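You operate a simulated robot arm through the tools that you are given. There is no shell and no other tool.

You are at the controls of a simulated robot arm. One attempt, no reset.

JOB
Gauge the blue valve at the press: over +1.0 into the REWORK bin, otherwise into the DONE tray.
Fine: from the TO PRESS rack; a light touch of the plunger, the cap stays as it is; leave the swing plate out. Set down upright: what you pick out.

It is judged by the outcome, as a careful person would: the job done as asked, and still so three seconds after it is handed in. It fails if anything else is knocked over, pushed out of place, dropped, spilled or broken. Lids that push on must go on centred and level and be pressed home; caps that screw on are set level and turned clockwise until they are tight.

ROBOT AND FRAMES
A 6-joint arm with a two-finger gripper, fixed in place. Base frame: the origin is at the foot of the arm, x ahead of it, y to its left, z up; the work surface is at about z = 0.008. Units: m, rad, N and s.
With the tool pointing down near the work surface it reaches from about 0.24 to 0.62 m from the base axis. Its first joint turns from -1.152 to 1.152 rad. Payload 1.37 kg.
Tool frame: the origin (TCP) lies between the finger pads and is the grasp point; the fingertips stand 0.022 m ahead of it; z points along the fingers, y is the line along which they close. The gripper opens to 0.092 m; its body begins 0.065 m behind the TCP.
Orientation is that of the tool frame in the base frame, as a unit quaternion [x, y, z, w]. With the fingers straight down and closing along the base's y, the tool's x points along the base's -x, its y along +y and its z along -z.

CONTROLS
- The arm moves only by the tool play_rows. Its argument "plan" is a list of rows, each an object (a shift or turn left out is 0, a gripper value left out holds the last) with "slide": the shift along the tool's x, y, z in cm, a list of three; "turn": the turn, a rotation vector about the tool's x, y, z in degrees, a list of three; "fingers": the gripper command, from -1 (shut) to 1 (fully open), values between in proportion. In form: [{"slide": [dx, dy, dz], "turn": [wx, wy, wz], "fingers": fingers}, ...]. A call has 1 to 20 rows; each row is the pose to reach, as a shift and turn from the pose commanded when the call began, along the tool's axes at that moment. Each row takes 0.2 s and may step no farther than 0.05 m and 0.15 rad from the row before; otherwise, or with a gripper value out of range, the whole call is refused. A pose out of reach is approached as far as the arm can. The call stops where the force on the tool passes 40 N (or 10 N more than at its start, if that is more) or the arm is blocked; 0.2 s more then pass. Each finger travels about 0.0599 m/s and halts on what it meets, pressing with about 26 N; the grip force reading is that of the motor and also rises with nothing between the fingers. The clock runs only during rows and for 0.2 s after the last one: add rows that repeat a pose to give the fingers time. It gives the time, the measured TCP pose, the force on the tool (base axes), the opening and the grip force at its end, in the units of the frame above (readings bear some noise), with the torque about the TCP (base axes, N m) and any sound that the robot's microphone picked up.
- Cameras (640 x 400 px; columns grow to the right, rows downward): "scene" is fixed at [0.0111, -0.4246, 0.5886]; the picture's right is [0.89, -0.46, 0.00], its down [-0.23, -0.44, -0.87] and it looks along [0.40, 0.77, -0.50] (base axes); focal length 253 px, centre (320, 200). "wrist" rides on the gripper at [0.071, 0.019, -0.102] in the tool frame; the picture's right is [-0.26, 0.96, 0.00], its down [-0.75, -0.20, -0.63] and it looks along [-0.60, -0.16, 0.78] (tool axes); focal length 280 px, centre (320, 200). There is no depth. A picture from a camera that has moved, and an enlarged one, comes with that camera's place and axes in the base frame and with its lens. The place of the scene camera against the robot may be out by one fixed shift of up to 0.018 m in any direction.
- camera(camera): a new picture of that camera. No time passes.
- enlarge(camera, box): a new picture of the part [left, top, right, bottom] of that camera's present view, enlarged. No time passes.
- sign_off(): hands the job in; it is judged then, once.

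Nothing tells you positions but the pictures and the camera data. Unless the task says otherwise, let go and move clear before handing in.

The tools are called after "Call:" as a command line: name --argument value ..., lists and objects as JSON in quotes. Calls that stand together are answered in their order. play_rows: Moves the arm, as the interface text tells. Its arguments: {"type":"object","properties":{"plan":{"type":"array","items":{"type":"object","properties":{"slide":{"type":"array","items":{"type":"number"}},"turn":{"type":"array","items":{"type":"number"}},"fingers":{"type":"number"}}}}},"required":["plan"]} The other tools are called the same way: camera (camera) takes a picture; enlarge (camera, box) takes an enlarged picture of a part of a camera's view; sign_off () hands the job in.

At the start:

```text
time: 0.0
tcp_pos: [0.3619, 0.0647, 0.5106]
orientation: [0.0, 1.0, 0.0, 0.0]
force: [0.1, -0.2, -0.1]
ft_torque: [-0.01, 0.01, 0.01]
grip_width: 0.0922
grasp_force: 0.2
```

scene: 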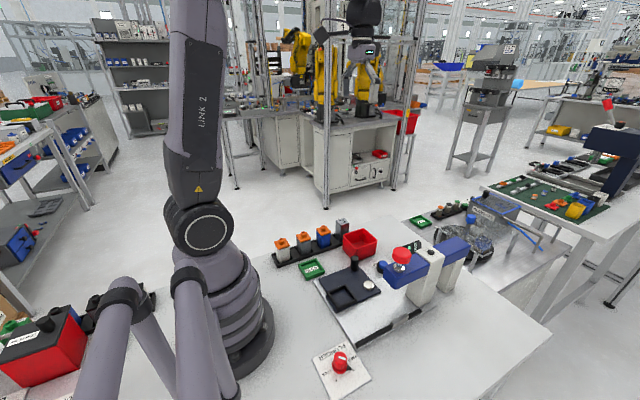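
wrist: 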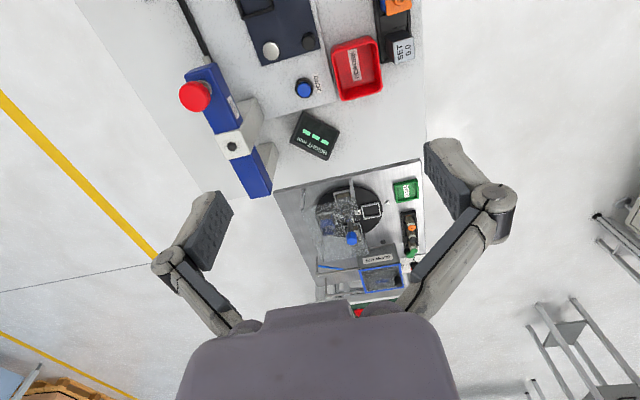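

I see a bench with a rack of valves, a red bin, a green tray, a press and a gauge display. I will enlarge the pictures to work out what each thing is before moving.

Call:
enlarge --camera "scene" --box '[260, 200, 420, 300]'

Call:
enlarge --camera "scene" --box '[300, 230, 480, 400]'

Call:
enlarge --camera "wrist" --box '[160, 0, 440, 200]'

Call:
enlarge --camera "scene" --box '[400, 180, 560, 280]'

```text
4.00 times, centred on (340, 250) of scene
camera zoom: at [0.0111, -0.4246, 0.5886], right [0.89, -0.46, 0.0], down [-0.23, -0.44, -0.87], along [0.4, 0.77, -0.5], focal length 1013 px, centre (240, 0)
```

zoom: 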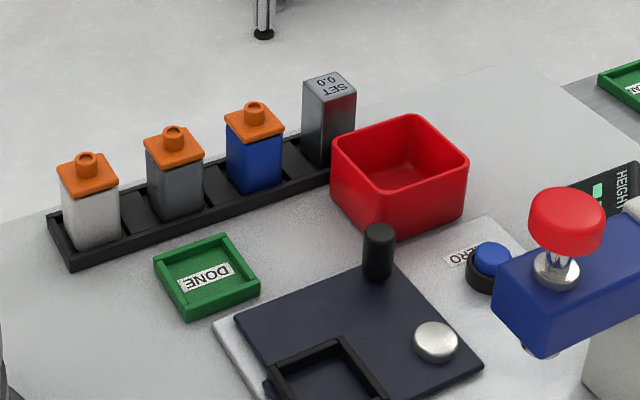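

```text
2.35 times, centred on (390, 315) of scene
camera zoom: at [0.0111, -0.4246, 0.5886], right [0.89, -0.46, 0.0], down [-0.23, -0.44, -0.87], along [0.4, 0.77, -0.5], focal length 596 px, centre (155, -71)
```

zoom: 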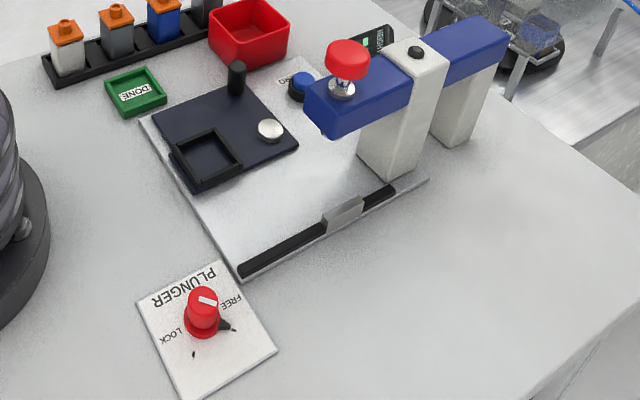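

```text
2.00 times, centred on (300, 100) of wrist
camera zoom: at [0.2896, 0.0834, 0.6127], right [0.26, 0.96, 0.0], down [0.75, -0.2, 0.63], along [0.6, -0.16, -0.78], focal length 561 px, centre (360, 400)
```

zoom: 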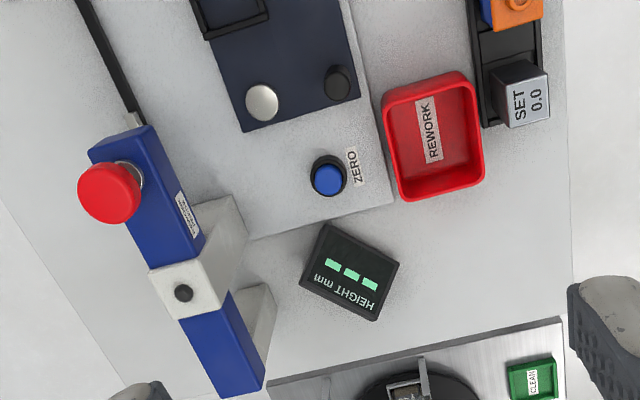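

```text
4.00 times, centred on (480, 230) of scene
camera zoom: at [0.0111, -0.4246, 0.5886], right [0.89, -0.46, 0.0], down [-0.23, -0.44, -0.87], along [0.4, 0.77, -0.5], focal length 1013 px, centre (-320, 80)
```

zoom: 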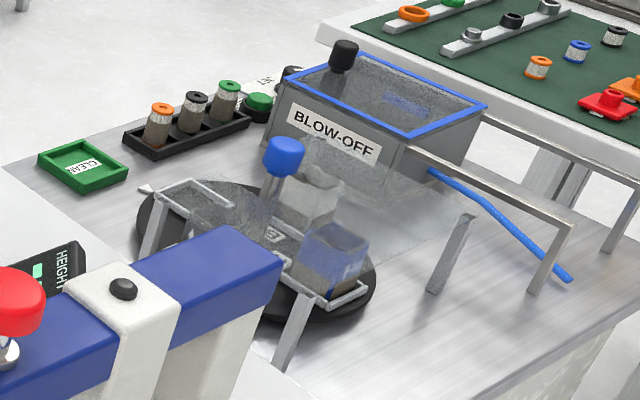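

The TO PRESS rack seems to hold white, grey and blue valves with orange caps, plus a SET 0.0 block. I need to understand the press, swing plate and knob better, so I'll enlarge more.

Call:
enlarge --camera "scene" --box '[310, 245, 390, 295]'

Call:
enlarge --camera "scene" --box '[370, 235, 450, 285]'

Call:
enlarge --camera "scene" --box '[305, 335, 385, 400]'

Call:
enlarge --camera "scene" --box '[350, 290, 450, 350]'

Call:
enlarge --camera "wrist" --box '[170, 50, 350, 200]'

Call:
enlarge --camera "scene" --box '[0, 280, 160, 400]'

```text
8.00 times, centred on (350, 270) of scene
camera zoom: at [0.0111, -0.4246, 0.5886], right [0.89, -0.46, 0.0], down [-0.23, -0.44, -0.87], along [0.4, 0.77, -0.5], focal length 2026 px, centre (80, -360)
```

zoom: 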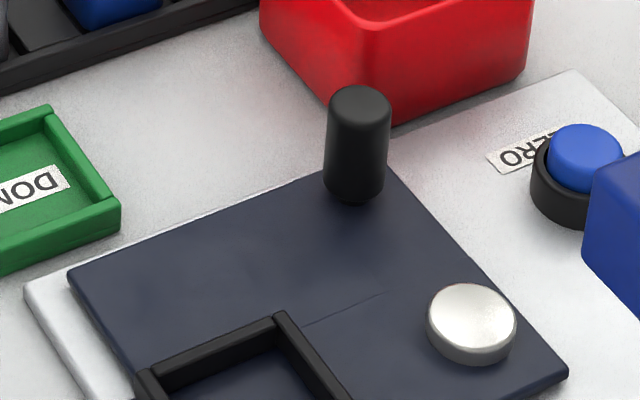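

```text
8.00 times, centred on (410, 260) of scene
camera zoom: at [0.0111, -0.4246, 0.5886], right [0.89, -0.46, 0.0], down [-0.23, -0.44, -0.87], along [0.4, 0.77, -0.5], focal length 2026 px, centre (-400, -280)
```

zoom: 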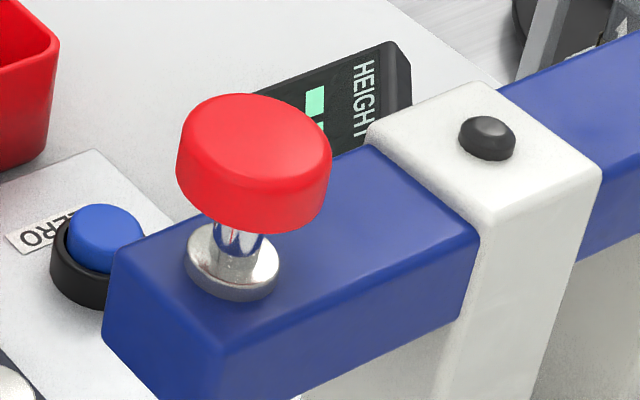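

```text
6.15 times, centred on (345, 368) of scene
camera zoom: at [0.0111, -0.4246, 0.5886], right [0.89, -0.46, 0.0], down [-0.23, -0.44, -0.87], along [0.4, 0.77, -0.5], focal length 1558 px, centre (166, -831)
```

zoom: 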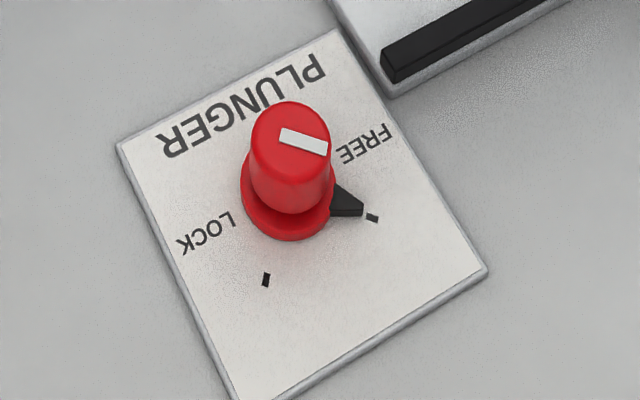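

```text
6.40 times, centred on (400, 320) of scene
camera zoom: at [0.0111, -0.4246, 0.5886], right [0.89, -0.46, 0.0], down [-0.23, -0.44, -0.87], along [0.4, 0.77, -0.5], focal length 1621 px, centre (-192, -568)
```

zoom: 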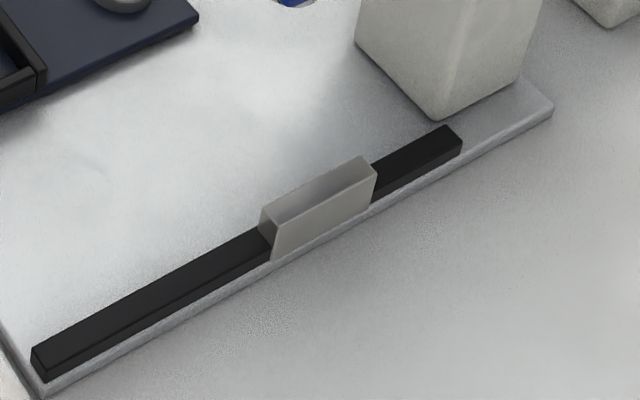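

```text
2.67 times, centred on (260, 125) of wrist
camera zoom: at [0.2896, 0.0834, 0.6127], right [0.26, 0.96, 0.0], down [0.75, -0.2, 0.63], along [0.6, -0.16, -0.78], focal length 748 px, centre (480, 400)
```

zoom: 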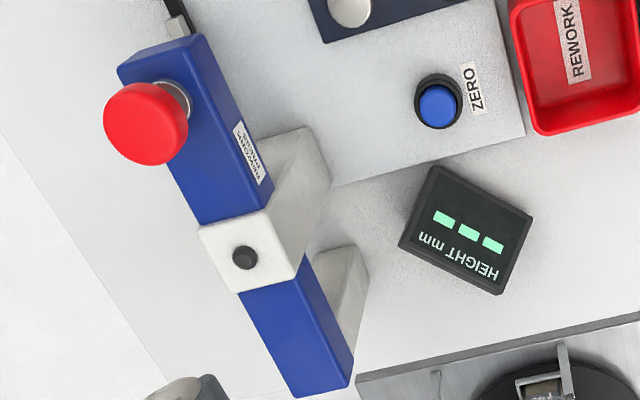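

```text
3.33 times, centred on (80, 340) of scene
camera zoom: at [0.0111, -0.4246, 0.5886], right [0.89, -0.46, 0.0], down [-0.23, -0.44, -0.87], along [0.4, 0.77, -0.5], focal length 844 px, centre (1120, -267)
```

zoom: 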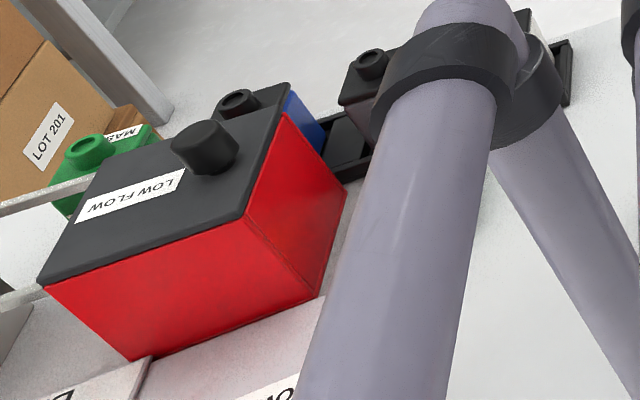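

The SET 0.0 block, ZERO button and blank "---" HEIGHT display suggest the gauge has to be zeroed first. I'll back the hand off for a better wrist view of the press and rack.

Call:
play_rows --plan '[{"slide": [3, -1, 1]}, {"slide": [6, -2, 2]}, {"slide": [9, -3, 3]}, {"slide": [11, -4, 4]}, {"slide": [11, -4, 4]}]'

Call:
camera --camera "wrist"

Call:
camera --camera "scene"

```text
time: 1.2
tcp_pos: [0.2512, 0.0237, 0.4696]
orientation: [0.0, 1.0, 0.0, 0.001]
force: [0.4, -0.4, 0.0]
ft_torque: [-0.01, 0.01, 0.0]
grip_width: 0.0918
grasp_force: 0.1
```

```text
taken
camera wrist: at [0.1791, 0.0434, 0.5726], right [0.26, 0.96, 0.0], down [0.75, -0.2, 0.63], along [0.6, -0.16, -0.78], focal length 280 px, centre (320, 200)
```

wrist: 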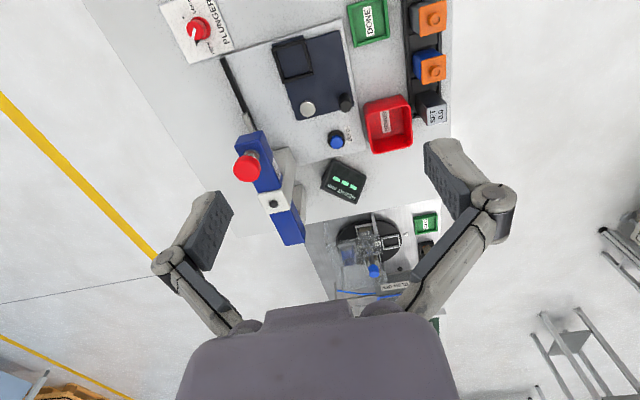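

```text
taken
```

scene: 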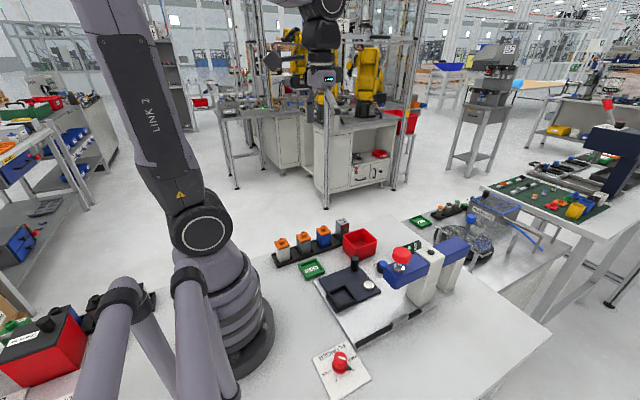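

Call:
enlarge --camera "wrist" --box '[150, 0, 310, 100]'

Call:
enlarge --camera "wrist" --box '[220, 110, 320, 190]'

Call:
enlarge --camera "wrist" --box '[260, 20, 380, 120]'

Call:
enlarge --camera "wrist" --box '[340, 0, 460, 160]'

Call:
enlarge --camera "wrist" --box '[310, 120, 390, 210]'

```text
4.00 times, centred on (230, 50) of wrist
camera zoom: at [0.1791, 0.0434, 0.5726], right [0.26, 0.96, 0.0], down [0.75, -0.2, 0.63], along [0.6, -0.16, -0.78], focal length 1122 px, centre (680, 800)
```

zoom: 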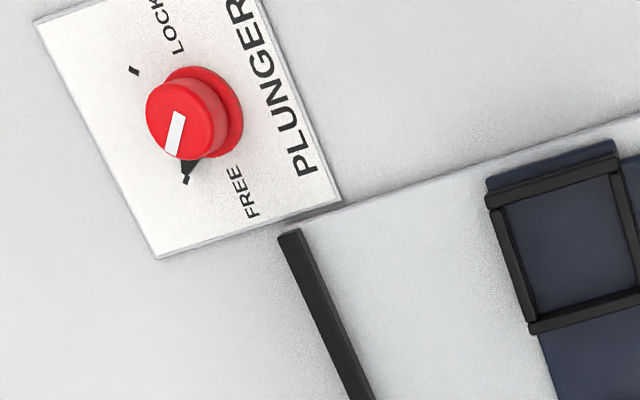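

```text
5.00 times, centred on (270, 150) of wrist
camera zoom: at [0.1791, 0.0434, 0.5726], right [0.26, 0.96, 0.0], down [0.75, -0.2, 0.63], along [0.6, -0.16, -0.78], focal length 1402 px, centre (570, 450)
```

zoom: 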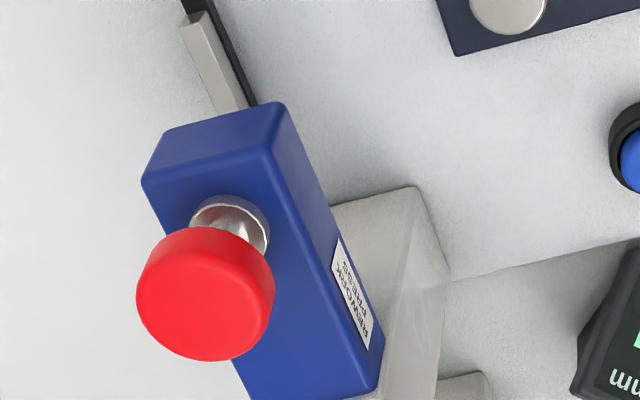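

```text
4.00 times, centred on (320, 70) of wrist
camera zoom: at [0.1791, 0.0434, 0.5726], right [0.26, 0.96, 0.0], down [0.75, -0.2, 0.63], along [0.6, -0.16, -0.78], focal length 1122 px, centre (320, 720)
```

zoom: 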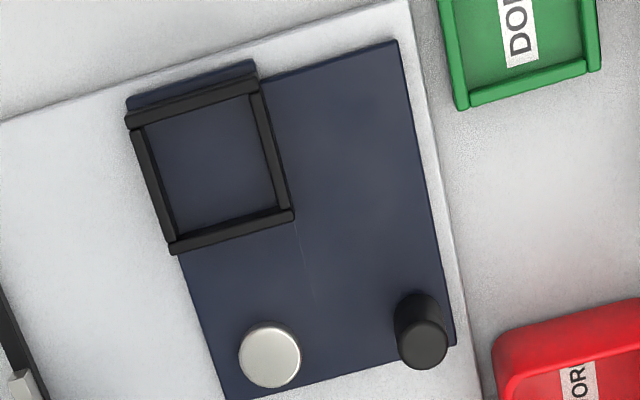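

```text
2.50 times, centred on (400, 80) of wrist
camera zoom: at [0.1791, 0.0434, 0.5726], right [0.26, 0.96, 0.0], down [0.75, -0.2, 0.63], along [0.6, -0.16, -0.78], focal length 701 px, centre (120, 500)
```

zoom: 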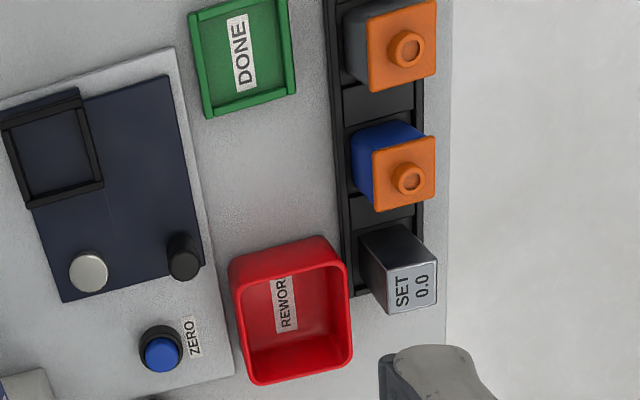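

```text
4.44 times, centred on (350, 165) of wrist
camera zoom: at [0.1791, 0.0434, 0.5726], right [0.26, 0.96, 0.0], down [0.75, -0.2, 0.63], along [0.6, -0.16, -0.78], focal length 1246 px, centre (187, 356)
```

zoom: 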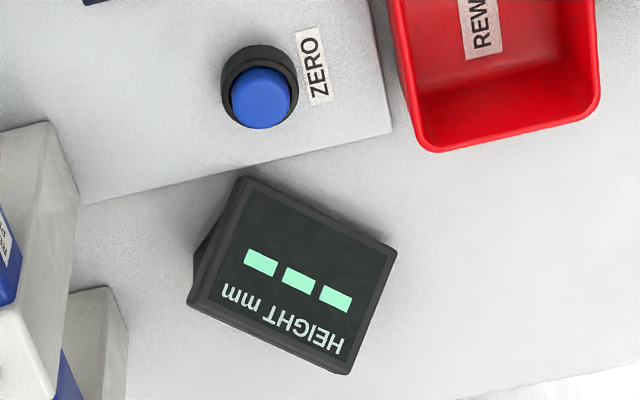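

Call:
enlarge --camera "scene" --box '[265, 210, 365, 272]'

Call:
enlarge --camera "wrist" --box '[395, 0, 465, 60]'

Call:
enlarge --camera "wrist" --box '[262, 130, 302, 180]'

Call:
enlarge --camera "scene" --box '[400, 195, 500, 265]'

Call:
enlarge --camera "scene" --box '[0, 270, 160, 370]'

```text
6.40 times, centred on (315, 241) of scene
camera zoom: at [0.0111, -0.4246, 0.5886], right [0.89, -0.46, 0.0], down [-0.23, -0.44, -0.87], along [0.4, 0.77, -0.5], focal length 1621 px, centre (352, -62)
```

zoom: 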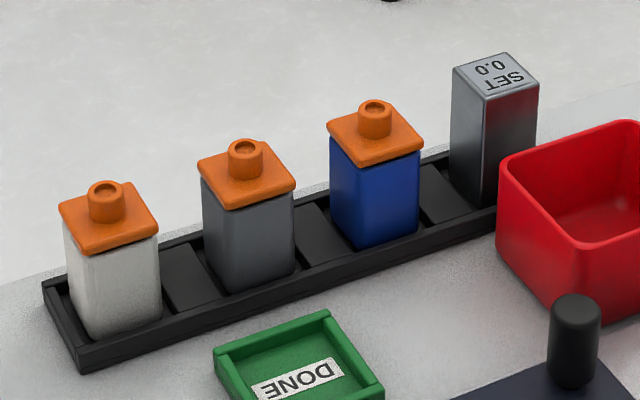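

```text
6.67 times, centred on (430, 30) of wrist
camera zoom: at [0.1791, 0.0434, 0.5726], right [0.26, 0.96, 0.0], down [0.75, -0.2, 0.63], along [0.6, -0.16, -0.78], focal length 1869 px, centre (-413, 1333)
```

zoom: 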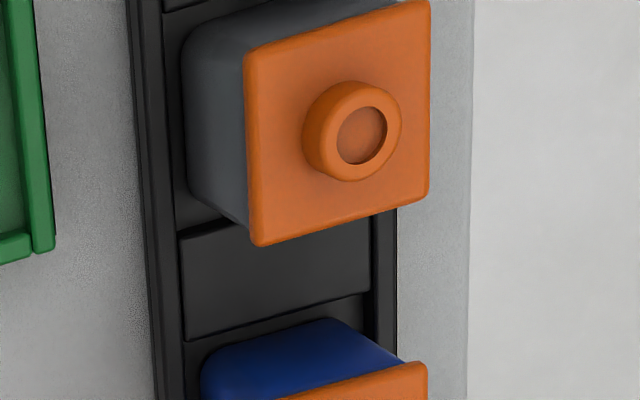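

```text
8.00 times, centred on (282, 155) of wrist
camera zoom: at [0.1791, 0.0434, 0.5726], right [0.26, 0.96, 0.0], down [0.75, -0.2, 0.63], along [0.6, -0.16, -0.78], focal length 2243 px, centre (624, 560)
```

zoom: 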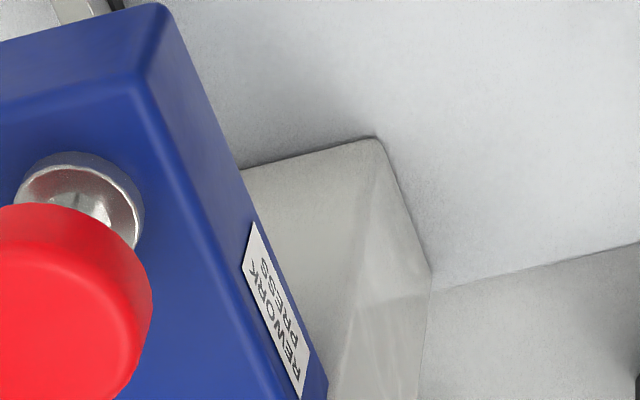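

```text
5.71 times, centred on (450, 230) of scene
camera zoom: at [0.0111, -0.4246, 0.5886], right [0.89, -0.46, 0.0], down [-0.23, -0.44, -0.87], along [0.4, 0.77, -0.5], focal length 1447 px, centre (-423, 29)
```

zoom: 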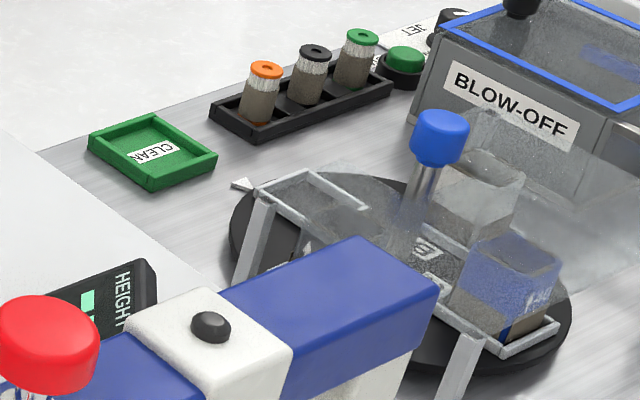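

```text
4.00 times, centred on (80, 320) of scene
camera zoom: at [0.0111, -0.4246, 0.5886], right [0.89, -0.46, 0.0], down [-0.23, -0.44, -0.87], along [0.4, 0.77, -0.5], focal length 1013 px, centre (1280, -280)
```

zoom: 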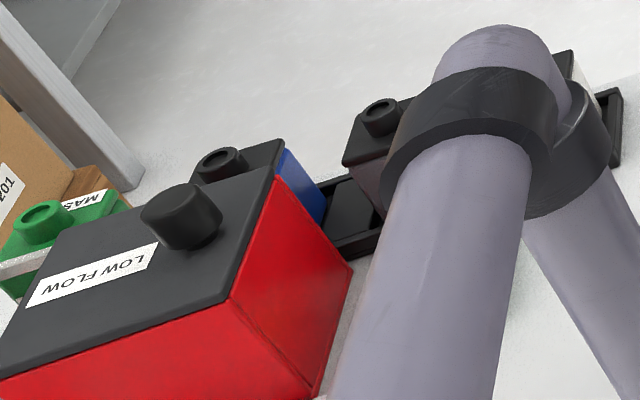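

The layout is clear now. The rack runs along x at y≈0.195 (white, grey, blue, SET block), and the swing plate pivots at about (0.37, -0.03) with its nest currently out. I'll move in for a closer, more accurate view of the rack.

Call:
play_rows --plan '[{"slide": [0, 2.5, 3]}, {"slide": [0, 5, 6]}, {"slide": [0, 7.5, 9]}, {"slide": [0, 10, 12]}, {"slide": [0, 12.5, 15]}, {"slide": [0, 14.6, 17]}, {"slide": [0, 14.6, 17]}]'

Call:
camera --camera "wrist"

Call:
camera --camera "scene"

```text
time: 2.8
tcp_pos: [0.252, 0.1715, 0.2987]
orientation: [-0.001, 1.0, 0.0, 0.0]
force: [0.6, -0.6, 0.3]
ft_torque: [-0.01, -0.01, -0.04]
grip_width: 0.092
grasp_force: 0.1
```

```text
taken
camera wrist: at [0.1798, 0.1899, 0.4023], right [0.26, 0.96, 0.0], down [0.75, -0.2, 0.63], along [0.6, -0.16, -0.78], focal length 280 px, centre (320, 200)
```

wrist: 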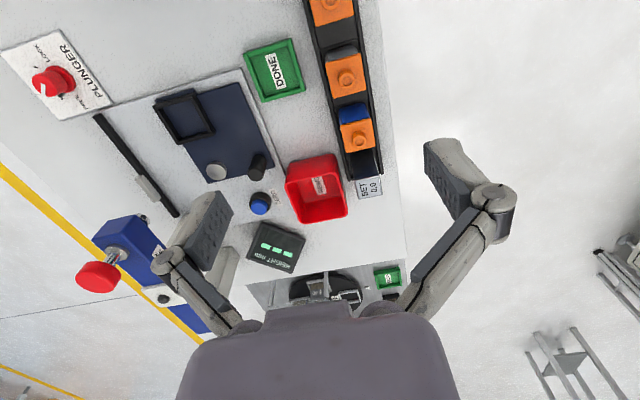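

```text
taken
```

scene: 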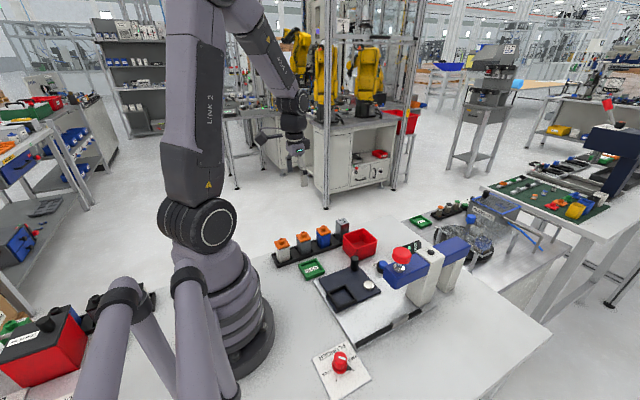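

Call:
enlarge --camera "wrist" --box '[300, 90, 420, 220]'

Call:
enlarge --camera "wrist" --box '[300, 0, 400, 100]'

Call:
enlarge --camera "wrist" --box '[140, 70, 300, 190]'

Call:
enlarge --camera "wrist" --box '[230, 190, 330, 280]'

```text
3.08 times, centred on (360, 155) of wrist
camera zoom: at [0.1798, 0.1899, 0.4023], right [0.26, 0.96, 0.0], down [0.75, -0.2, 0.63], along [0.6, -0.16, -0.78], focal length 863 px, centre (197, 338)
```

zoom: 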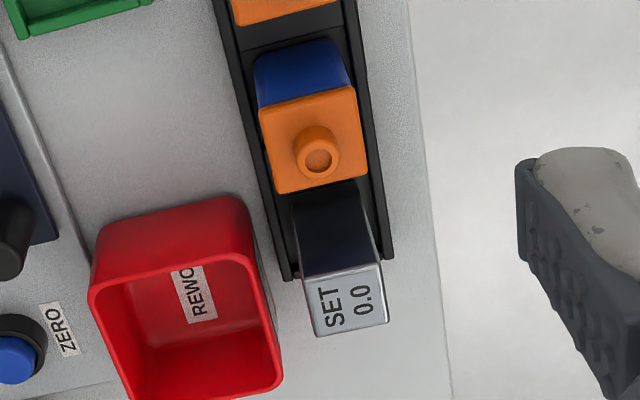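

```text
4.00 times, centred on (350, 50) of wrist
camera zoom: at [0.1798, 0.1899, 0.4023], right [0.26, 0.96, 0.0], down [0.75, -0.2, 0.63], along [0.6, -0.16, -0.78], focal length 1122 px, centre (200, 800)
```

zoom: 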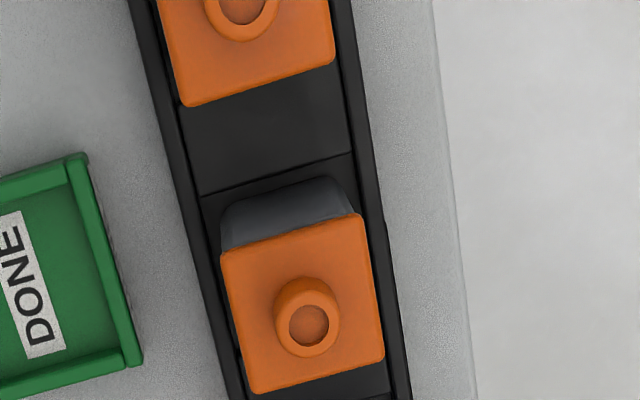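

```text
3.33 times, centred on (220, 130) of wrist
camera zoom: at [0.1798, 0.1899, 0.4023], right [0.26, 0.96, 0.0], down [0.75, -0.2, 0.63], along [0.6, -0.16, -0.78], focal length 935 px, centre (653, 433)
```

zoom: 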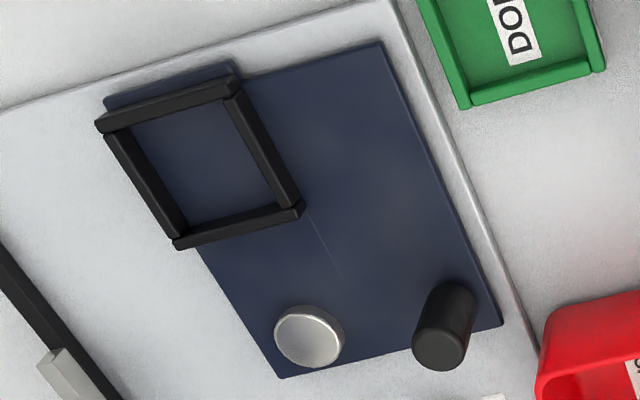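

```text
4.44 times, centred on (280, 235) of wrist
camera zoom: at [0.1798, 0.1899, 0.4023], right [0.26, 0.96, 0.0], down [0.75, -0.2, 0.63], along [0.6, -0.16, -0.78], focal length 1246 px, centre (498, 44)
```

zoom: 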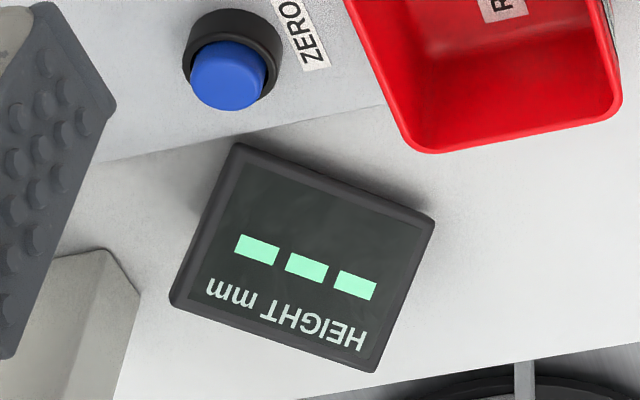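

Call:
enlarge --camera "wrist" --box '[400, 120, 530, 330]'

Call:
enlarge --camera "wrist" --box '[140, 170, 260, 340]'

Call:
enlarge --camera "scene" --box '[240, 80, 340, 170]'

Call:
enlarge --camera "scene" --box '[300, 215, 345, 255]'

```text
1.90 times, centred on (465, 225) of wrist
camera zoom: at [0.1798, 0.1899, 0.4023], right [0.26, 0.96, 0.0], down [0.75, -0.2, 0.63], along [0.6, -0.16, -0.78], focal length 534 px, centre (44, 152)
```

zoom: 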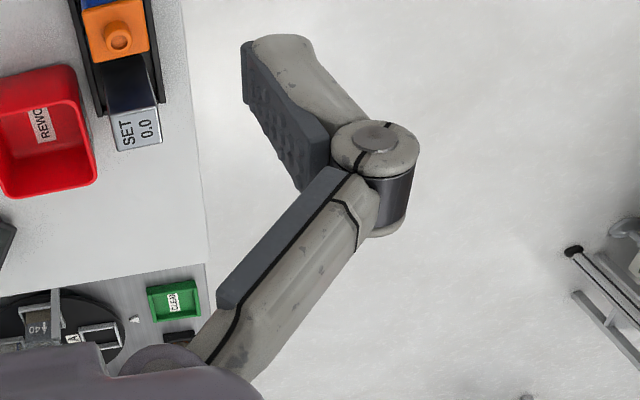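

```text
2.35 times, centred on (200, 255) of wrist
camera zoom: at [0.1798, 0.1899, 0.4023], right [0.26, 0.96, 0.0], down [0.75, -0.2, 0.63], along [0.6, -0.16, -0.78], focal length 660 px, centre (602, 71)
```

zoom: 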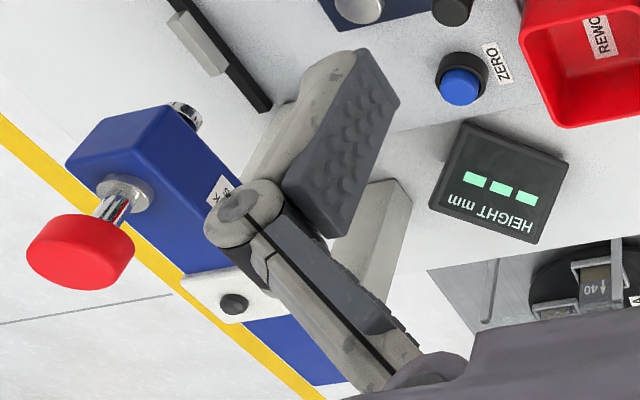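

```text
4.44 times, centred on (290, 125) of scene
camera zoom: at [0.0111, -0.4246, 0.5886], right [0.89, -0.46, 0.0], down [-0.23, -0.44, -0.87], along [0.4, 0.77, -0.5], focal length 1126 px, centre (453, 533)
```

zoom: 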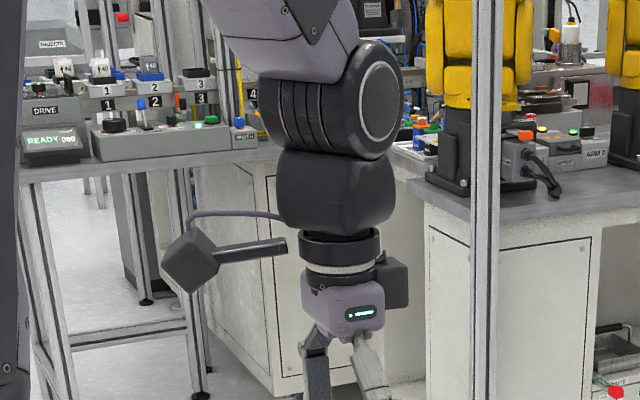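

```text
10.00 times, centred on (322, 235) of scene
camera zoom: at [0.0111, -0.4246, 0.5886], right [0.89, -0.46, 0.0], down [-0.23, -0.44, -0.87], along [0.4, 0.77, -0.5], focal length 2532 px, centre (295, -150)
```

zoom: 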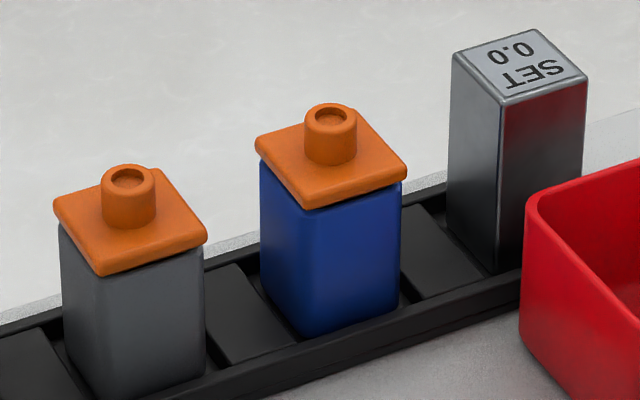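

Call:
enlarge --camera "scene" --box '[260, 135, 360, 200]'

Call:
enlarge --camera "scene" --box '[310, 245, 370, 320]'

```text
6.15 times, centred on (310, 168) of scene
camera zoom: at [0.0111, -0.4246, 0.5886], right [0.89, -0.46, 0.0], down [-0.23, -0.44, -0.87], along [0.4, 0.77, -0.5], focal length 1558 px, centre (382, 400)
```

zoom: 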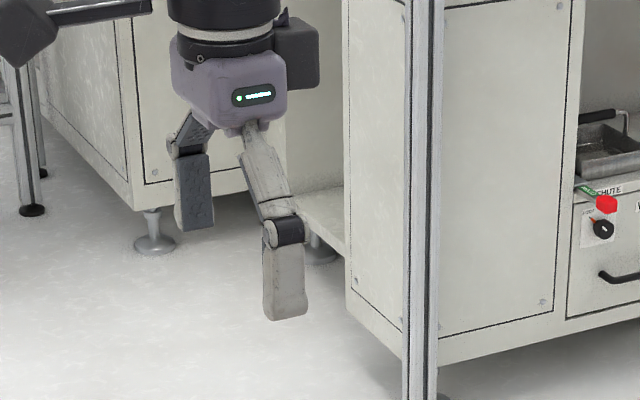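

```text
5.33 times, centred on (340, 282) of scene
camera zoom: at [0.0111, -0.4246, 0.5886], right [0.89, -0.46, 0.0], down [-0.23, -0.44, -0.87], along [0.4, 0.77, -0.5], focal length 1351 px, centre (213, -240)
```

zoom: 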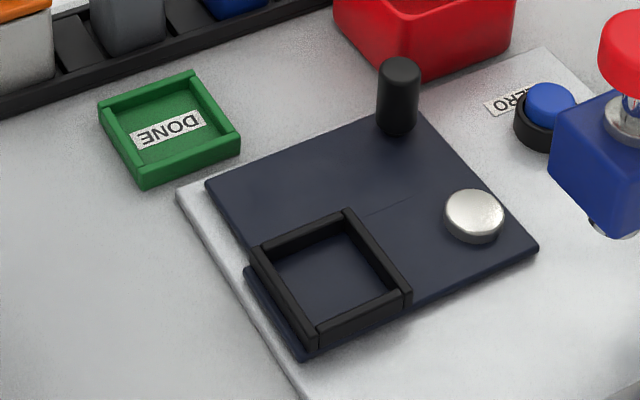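

The blue valve is at about (0.3485, 0.195) and the SET block at (0.425, 0.1945). I'll hover above the blue valve and SET block for a precise look at the cap overhang and rack rim.

Call:
play_rows --plan '[{"slide": [-2.4, 0.6, 3.5]}, {"slide": [-4.8, 1.2, 7]}, {"slide": [-7.2, 1.8, 10.5]}, {"slide": [-9.6, 2.35, 13.9]}, {"slide": [-9.6, 2.35, 13.9]}]'

Call:
camera --camera "wrist"

Call:
enlarge --camera "scene" --box '[270, 170, 390, 270]'

```text
time: 4.0
tcp_pos: [0.3484, 0.1942, 0.1607]
orientation: [0.0, 1.0, 0.0, 0.001]
force: [0.0, 0.0, 0.5]
ft_torque: [-0.03, 0.01, 0.0]
grip_width: 0.0918
grasp_force: 0.0
```

```text
taken
camera wrist: at [0.2759, 0.2136, 0.2633], right [0.26, 0.96, 0.0], down [0.75, -0.2, 0.63], along [0.6, -0.16, -0.78], focal length 280 px, centre (320, 200)
```

wrist: 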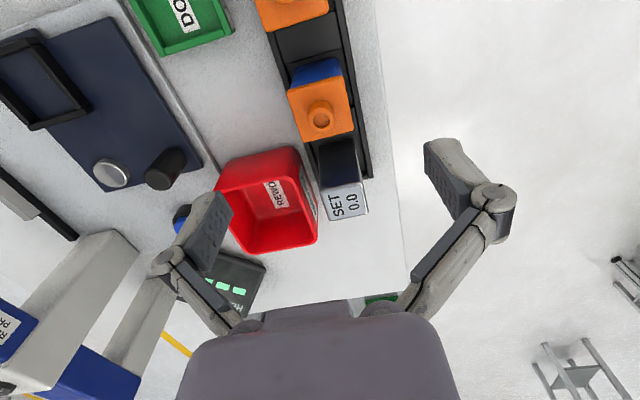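

```text
4.00 times, centred on (330, 220) of scene
camera zoom: at [0.0111, -0.4246, 0.5886], right [0.89, -0.46, 0.0], down [-0.23, -0.44, -0.87], along [0.4, 0.77, -0.5], focal length 1013 px, centre (280, 120)
```

zoom: 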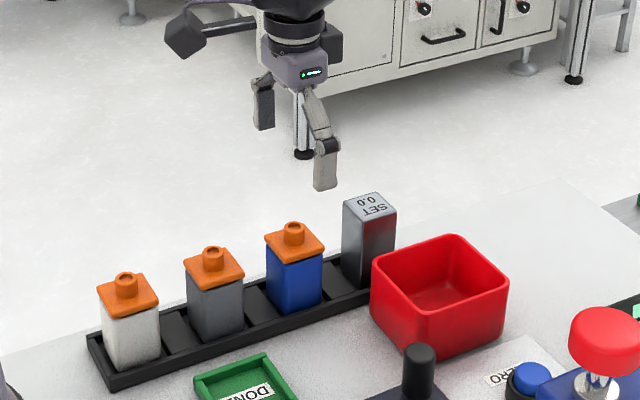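

Call:
enlarge --camera "wrist" --box '[270, 40, 390, 140]'

Call:
enlarge --camera "wrist" --box '[290, 120, 390, 220]'

Call:
enlarge --camera "wrist" --box '[200, 130, 330, 260]'

Call:
enlarge --camera "wrist" --box '[0, 10, 220, 200]'

```text
4.00 times, centred on (330, 90) of wrist
camera zoom: at [0.2759, 0.2136, 0.2633], right [0.26, 0.96, 0.0], down [0.75, -0.2, 0.63], along [0.6, -0.16, -0.78], focal length 1122 px, centre (280, 640)
```

zoom: 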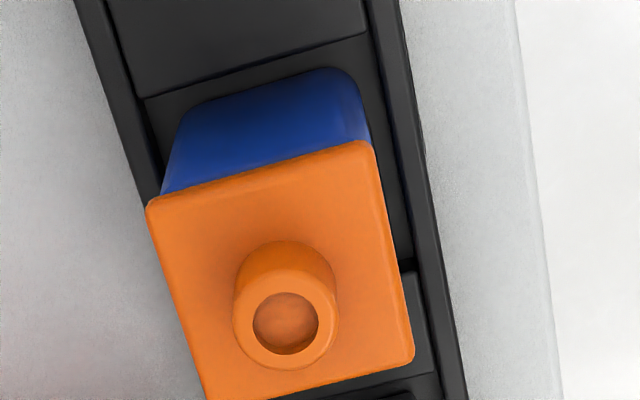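

```text
4.00 times, centred on (340, 170) of wrist
camera zoom: at [0.2759, 0.2136, 0.2633], right [0.26, 0.96, 0.0], down [0.75, -0.2, 0.63], along [0.6, -0.16, -0.78], focal length 1122 px, centre (240, 320)
```

zoom: 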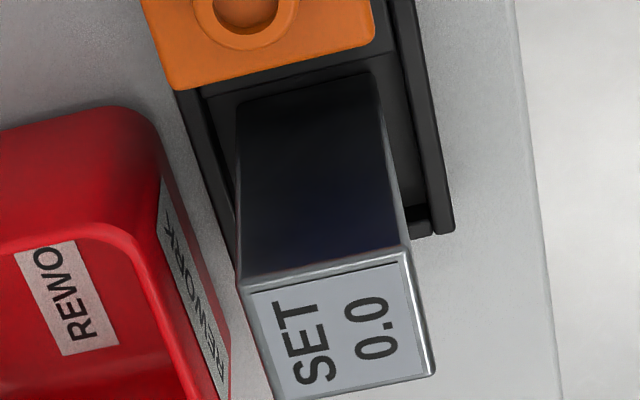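

```text
3.08 times, centred on (265, 195) of wrist
camera zoom: at [0.2759, 0.2136, 0.2633], right [0.26, 0.96, 0.0], down [0.75, -0.2, 0.63], along [0.6, -0.16, -0.78], focal length 863 px, centre (489, 215)
```

zoom: 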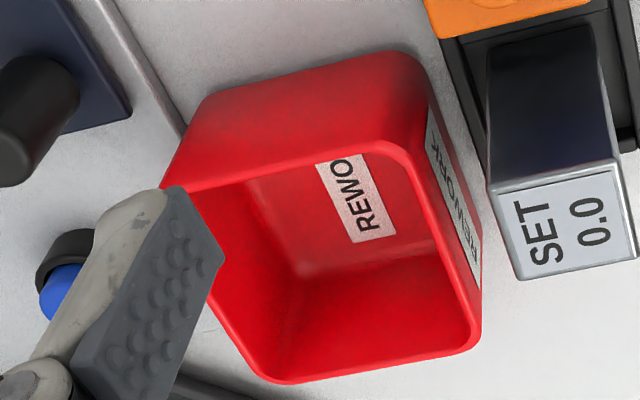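

```text
2.11 times, centred on (110, 105) of wrist
camera zoom: at [0.2759, 0.2136, 0.2633], right [0.26, 0.96, 0.0], down [0.75, -0.2, 0.63], along [0.6, -0.16, -0.78], focal length 590 px, centre (762, 400)
```

zoom: 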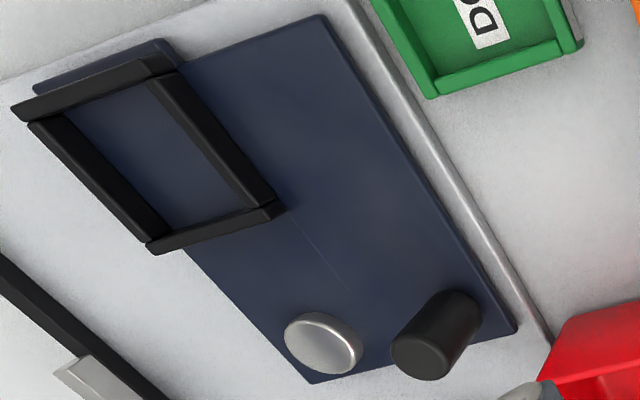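

I have the key positions: pivot ≈(0.3745,-0.036), swing knob ≈(0.375,0.040), nest ≈(0.284,-0.036), plunger ≈(0.374,-0.125). Before touching anything, I'll look closer at the rail slider and the plunger underside.

Call:
play_rows --plan '[{"slide": [0, 0, -4.5]}, {"slide": [2, -2.5, -8]}, {"slide": [4, -6.5, -9]}, {"slide": [6, -10.5, -9]}, {"slide": [7.5, -15, -9]}, {"slide": [9, -19.5, -9]}, {"slide": [9.8, -24, -9]}, {"slide": [9.8, -28.8, -9]}, {"slide": [9.8, -29.4, -9]}]'

Call:
camera --camera "wrist"

Call:
enlarge --camera "wrist" --box '[260, 130, 360, 210]'

Call:
enlarge --camera "wrist" --box '[270, 0, 450, 180]'

```text
time: 6.0
tcp_pos: [0.2499, -0.1014, 0.2508]
orientation: [0.0, 1.0, 0.0, 0.0]
force: [-0.8, 0.1, 0.8]
ft_torque: [0.0, 0.0, -0.01]
grip_width: 0.0919
grasp_force: 0.1
```

```text
taken
camera wrist: at [0.1775, -0.0818, 0.3533], right [0.26, 0.97, 0.0], down [0.75, -0.2, 0.63], along [0.6, -0.16, -0.78], focal length 280 px, centre (320, 200)
```

wrist: 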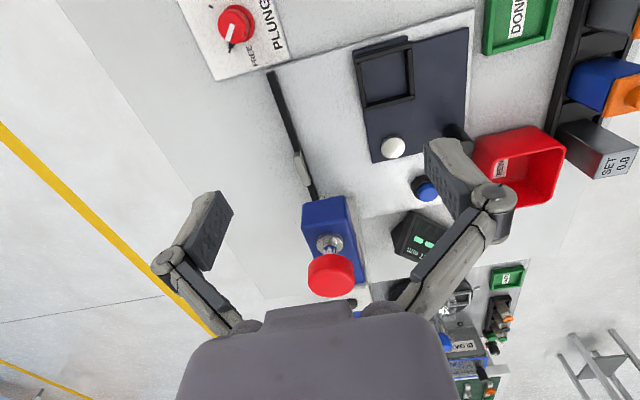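

```text
5.00 times, centred on (310, 170) of wrist
camera zoom: at [0.1775, -0.0818, 0.3533], right [0.26, 0.97, 0.0], down [0.75, -0.2, 0.63], along [0.6, -0.16, -0.78], focal length 1402 px, centre (370, 350)
```

zoom: 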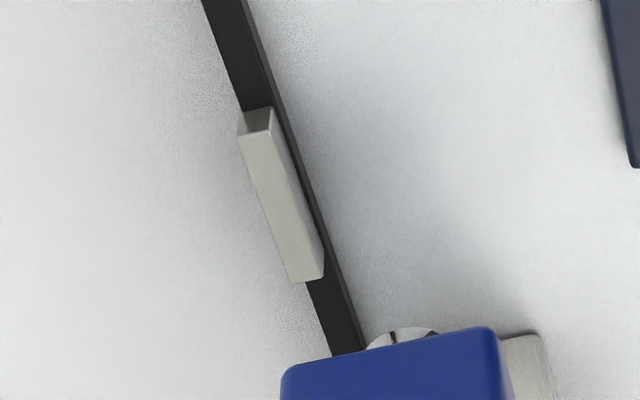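

```text
2.22 times, centred on (360, 90) of wrist
camera zoom: at [0.1775, -0.0818, 0.3533], right [0.26, 0.97, 0.0], down [0.75, -0.2, 0.63], along [0.6, -0.16, -0.78], focal length 623 px, centre (231, 444)
```

zoom: 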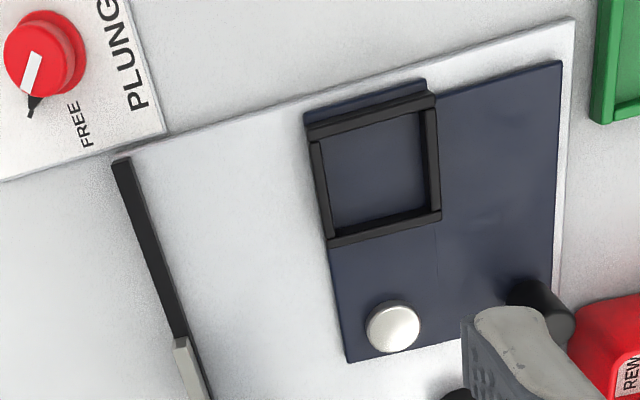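

Rail and slider sit right where the nest arrives under the plunger. I'll do an empty dry run of the swing plate first, and start by turning the hand 90° over the swing knob, which also gives a view from the other side.

Call:
play_rows --plan '[{"slide": [-0.5, 1.5, 0], "turn": [0, 0, 8], "fingers": 1}, {"slide": [-1.5, 3, 0.5], "turn": [0, 0, 16]}, {"slide": [-2.5, 5, 1], "turn": [0, 0, 24]}, {"slide": [-3.5, 7, 2], "turn": [0, 0, 32]}, {"slide": [-5, 9, 3], "turn": [0, 0, 40]}, {"slide": [-6.5, 10.5, 4], "turn": [0, 0, 48]}, {"slide": [-8, 12, 5], "turn": [0, 0, 56]}, {"slide": [-9.5, 13, 6], "turn": [0, 0, 64]}, {"slide": [-11, 14, 7], "turn": [0, 0, 72]}, {"slide": [-12.5, 14.14, 8], "turn": [0, 0, 80]}, {"slide": [-12.5, 14.14, 9], "turn": [0, 0, 88]}, {"slide": [-12.5, 14.14, 9], "turn": [0, 0, 90]}, {"slide": [-12.5, 14.14, 9], "turn": [0, 0, 90]}]'

Call:
camera --camera "wrist"

Call:
camera --camera "scene"

```text
time: 8.8
tcp_pos: [0.3744, 0.0409, 0.1606]
orientation: [0.708, 0.706, 0.0, 0.0]
force: [-0.6, 0.2, -0.9]
ft_torque: [0.01, -0.01, 0.01]
grip_width: 0.0919
grasp_force: 0.1
```

```text
taken
camera wrist: at [0.393, 0.1119, 0.2639], right [0.96, -0.26, 0.0], down [-0.21, -0.75, 0.62], along [-0.16, -0.6, -0.78], focal length 280 px, centre (320, 200)
```

wrist: 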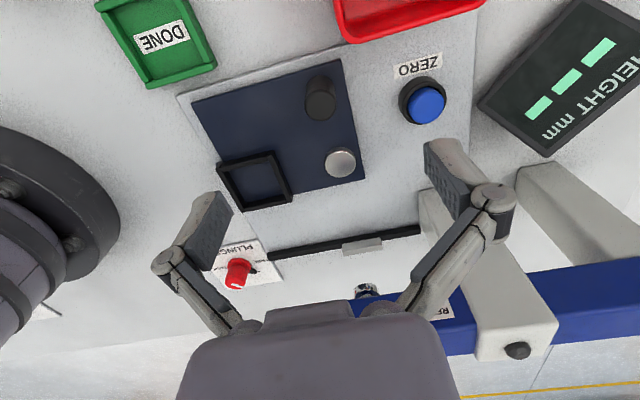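

```text
taken
```

scene: 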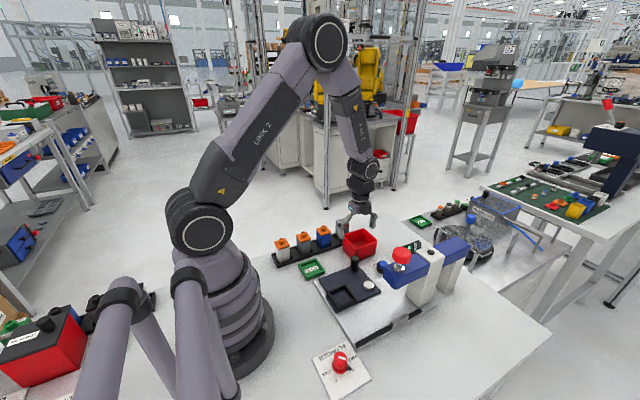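

Call:
enlarge --camera "wrist" --box '[170, 50, 390, 220]'

Call:
enlarge --camera "wrist" --box '[220, 210, 440, 300]'

Call:
enlarge --camera "wrist" --box '[280, 60, 380, 140]'

```text
2.35 times, centred on (280, 135) of wrist
camera zoom: at [0.393, 0.1119, 0.2639], right [0.96, -0.26, 0.0], down [-0.21, -0.75, 0.62], along [-0.16, -0.6, -0.78], focal length 660 px, centre (414, 353)
```

zoom: 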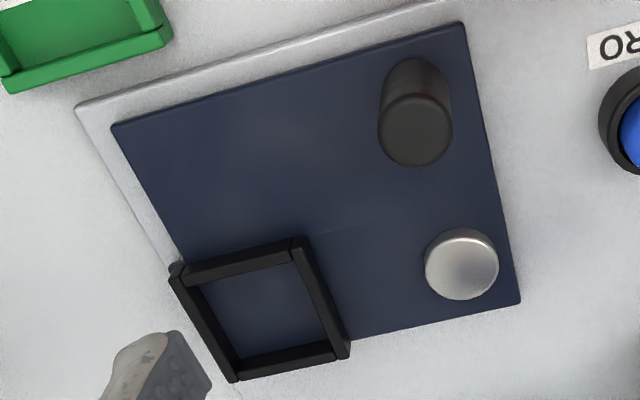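

```text
2.91 times, centred on (330, 255) of wrist
camera zoom: at [0.393, 0.1119, 0.2639], right [0.96, -0.26, 0.0], down [-0.21, -0.75, 0.62], along [-0.16, -0.6, -0.78], focal length 816 px, centre (291, 40)
```

zoom: 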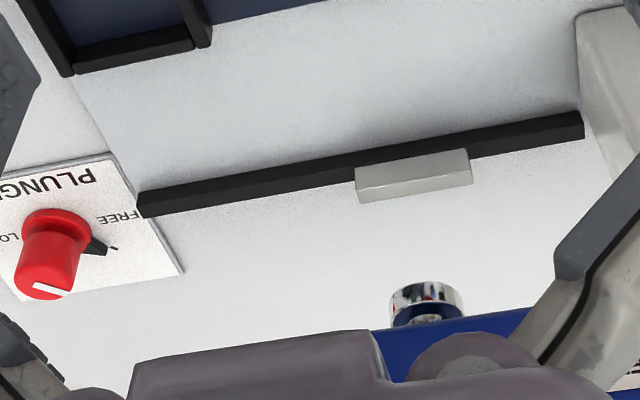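

```text
5.00 times, centred on (330, 100) of wrist
camera zoom: at [0.393, 0.1119, 0.2639], right [0.96, -0.26, 0.0], down [-0.21, -0.75, 0.62], along [-0.16, -0.6, -0.78], focal length 1402 px, centre (270, 700)
```

zoom: 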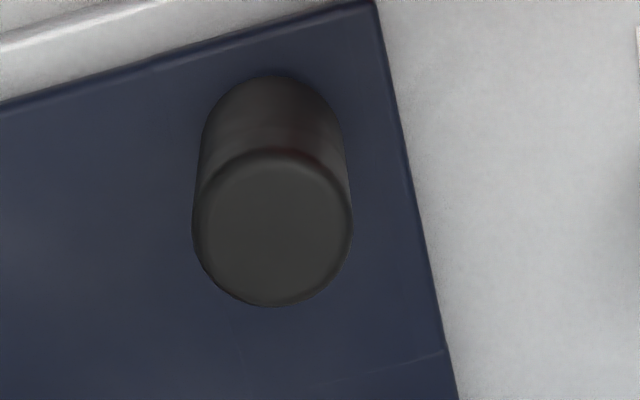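

The swing knob top is at about (0.3735, 0.039), roughly 23 mm in diameter, with the plate top near z≈0.02. I'll lower the hand around it with the fingers partly closed.

Call:
play_rows --plan '[{"slide": [-0.18, -0.09, 3], "fingers": 0.1}, {"slide": [-0.18, -0.09, 6]}, {"slide": [-0.18, -0.09, 8.5]}, {"slide": [-0.18, -0.09, 10.5]}, {"slide": [-0.18, -0.09, 10.9]}]'

Call:
camera --camera "wrist"

Call:
enlarge --camera "scene" --box '[300, 200, 440, 300]'

```text
time: 10.0
tcp_pos: [0.3742, 0.0393, 0.0506]
orientation: [0.707, 0.707, 0.001, 0.001]
force: [0.5, -0.1, 0.3]
ft_torque: [-0.01, -0.01, -0.02]
grip_width: 0.0504
grasp_force: 0.1
```

```text
taken
camera wrist: at [0.3923, 0.11, 0.1543], right [0.96, -0.26, 0.0], down [-0.21, -0.75, 0.62], along [-0.16, -0.6, -0.78], focal length 280 px, centre (320, 200)
```

wrist: 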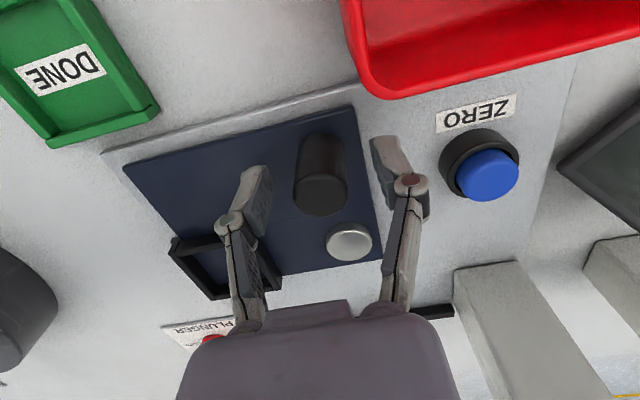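

```text
4.00 times, centred on (370, 250) of scene
camera zoom: at [0.0111, -0.4246, 0.5886], right [0.89, -0.46, 0.0], down [-0.23, -0.44, -0.87], along [0.4, 0.77, -0.5], focal length 1013 px, centre (120, 0)
```

zoom: 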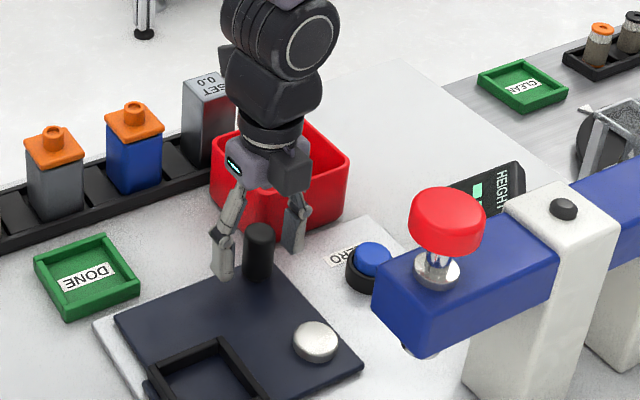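

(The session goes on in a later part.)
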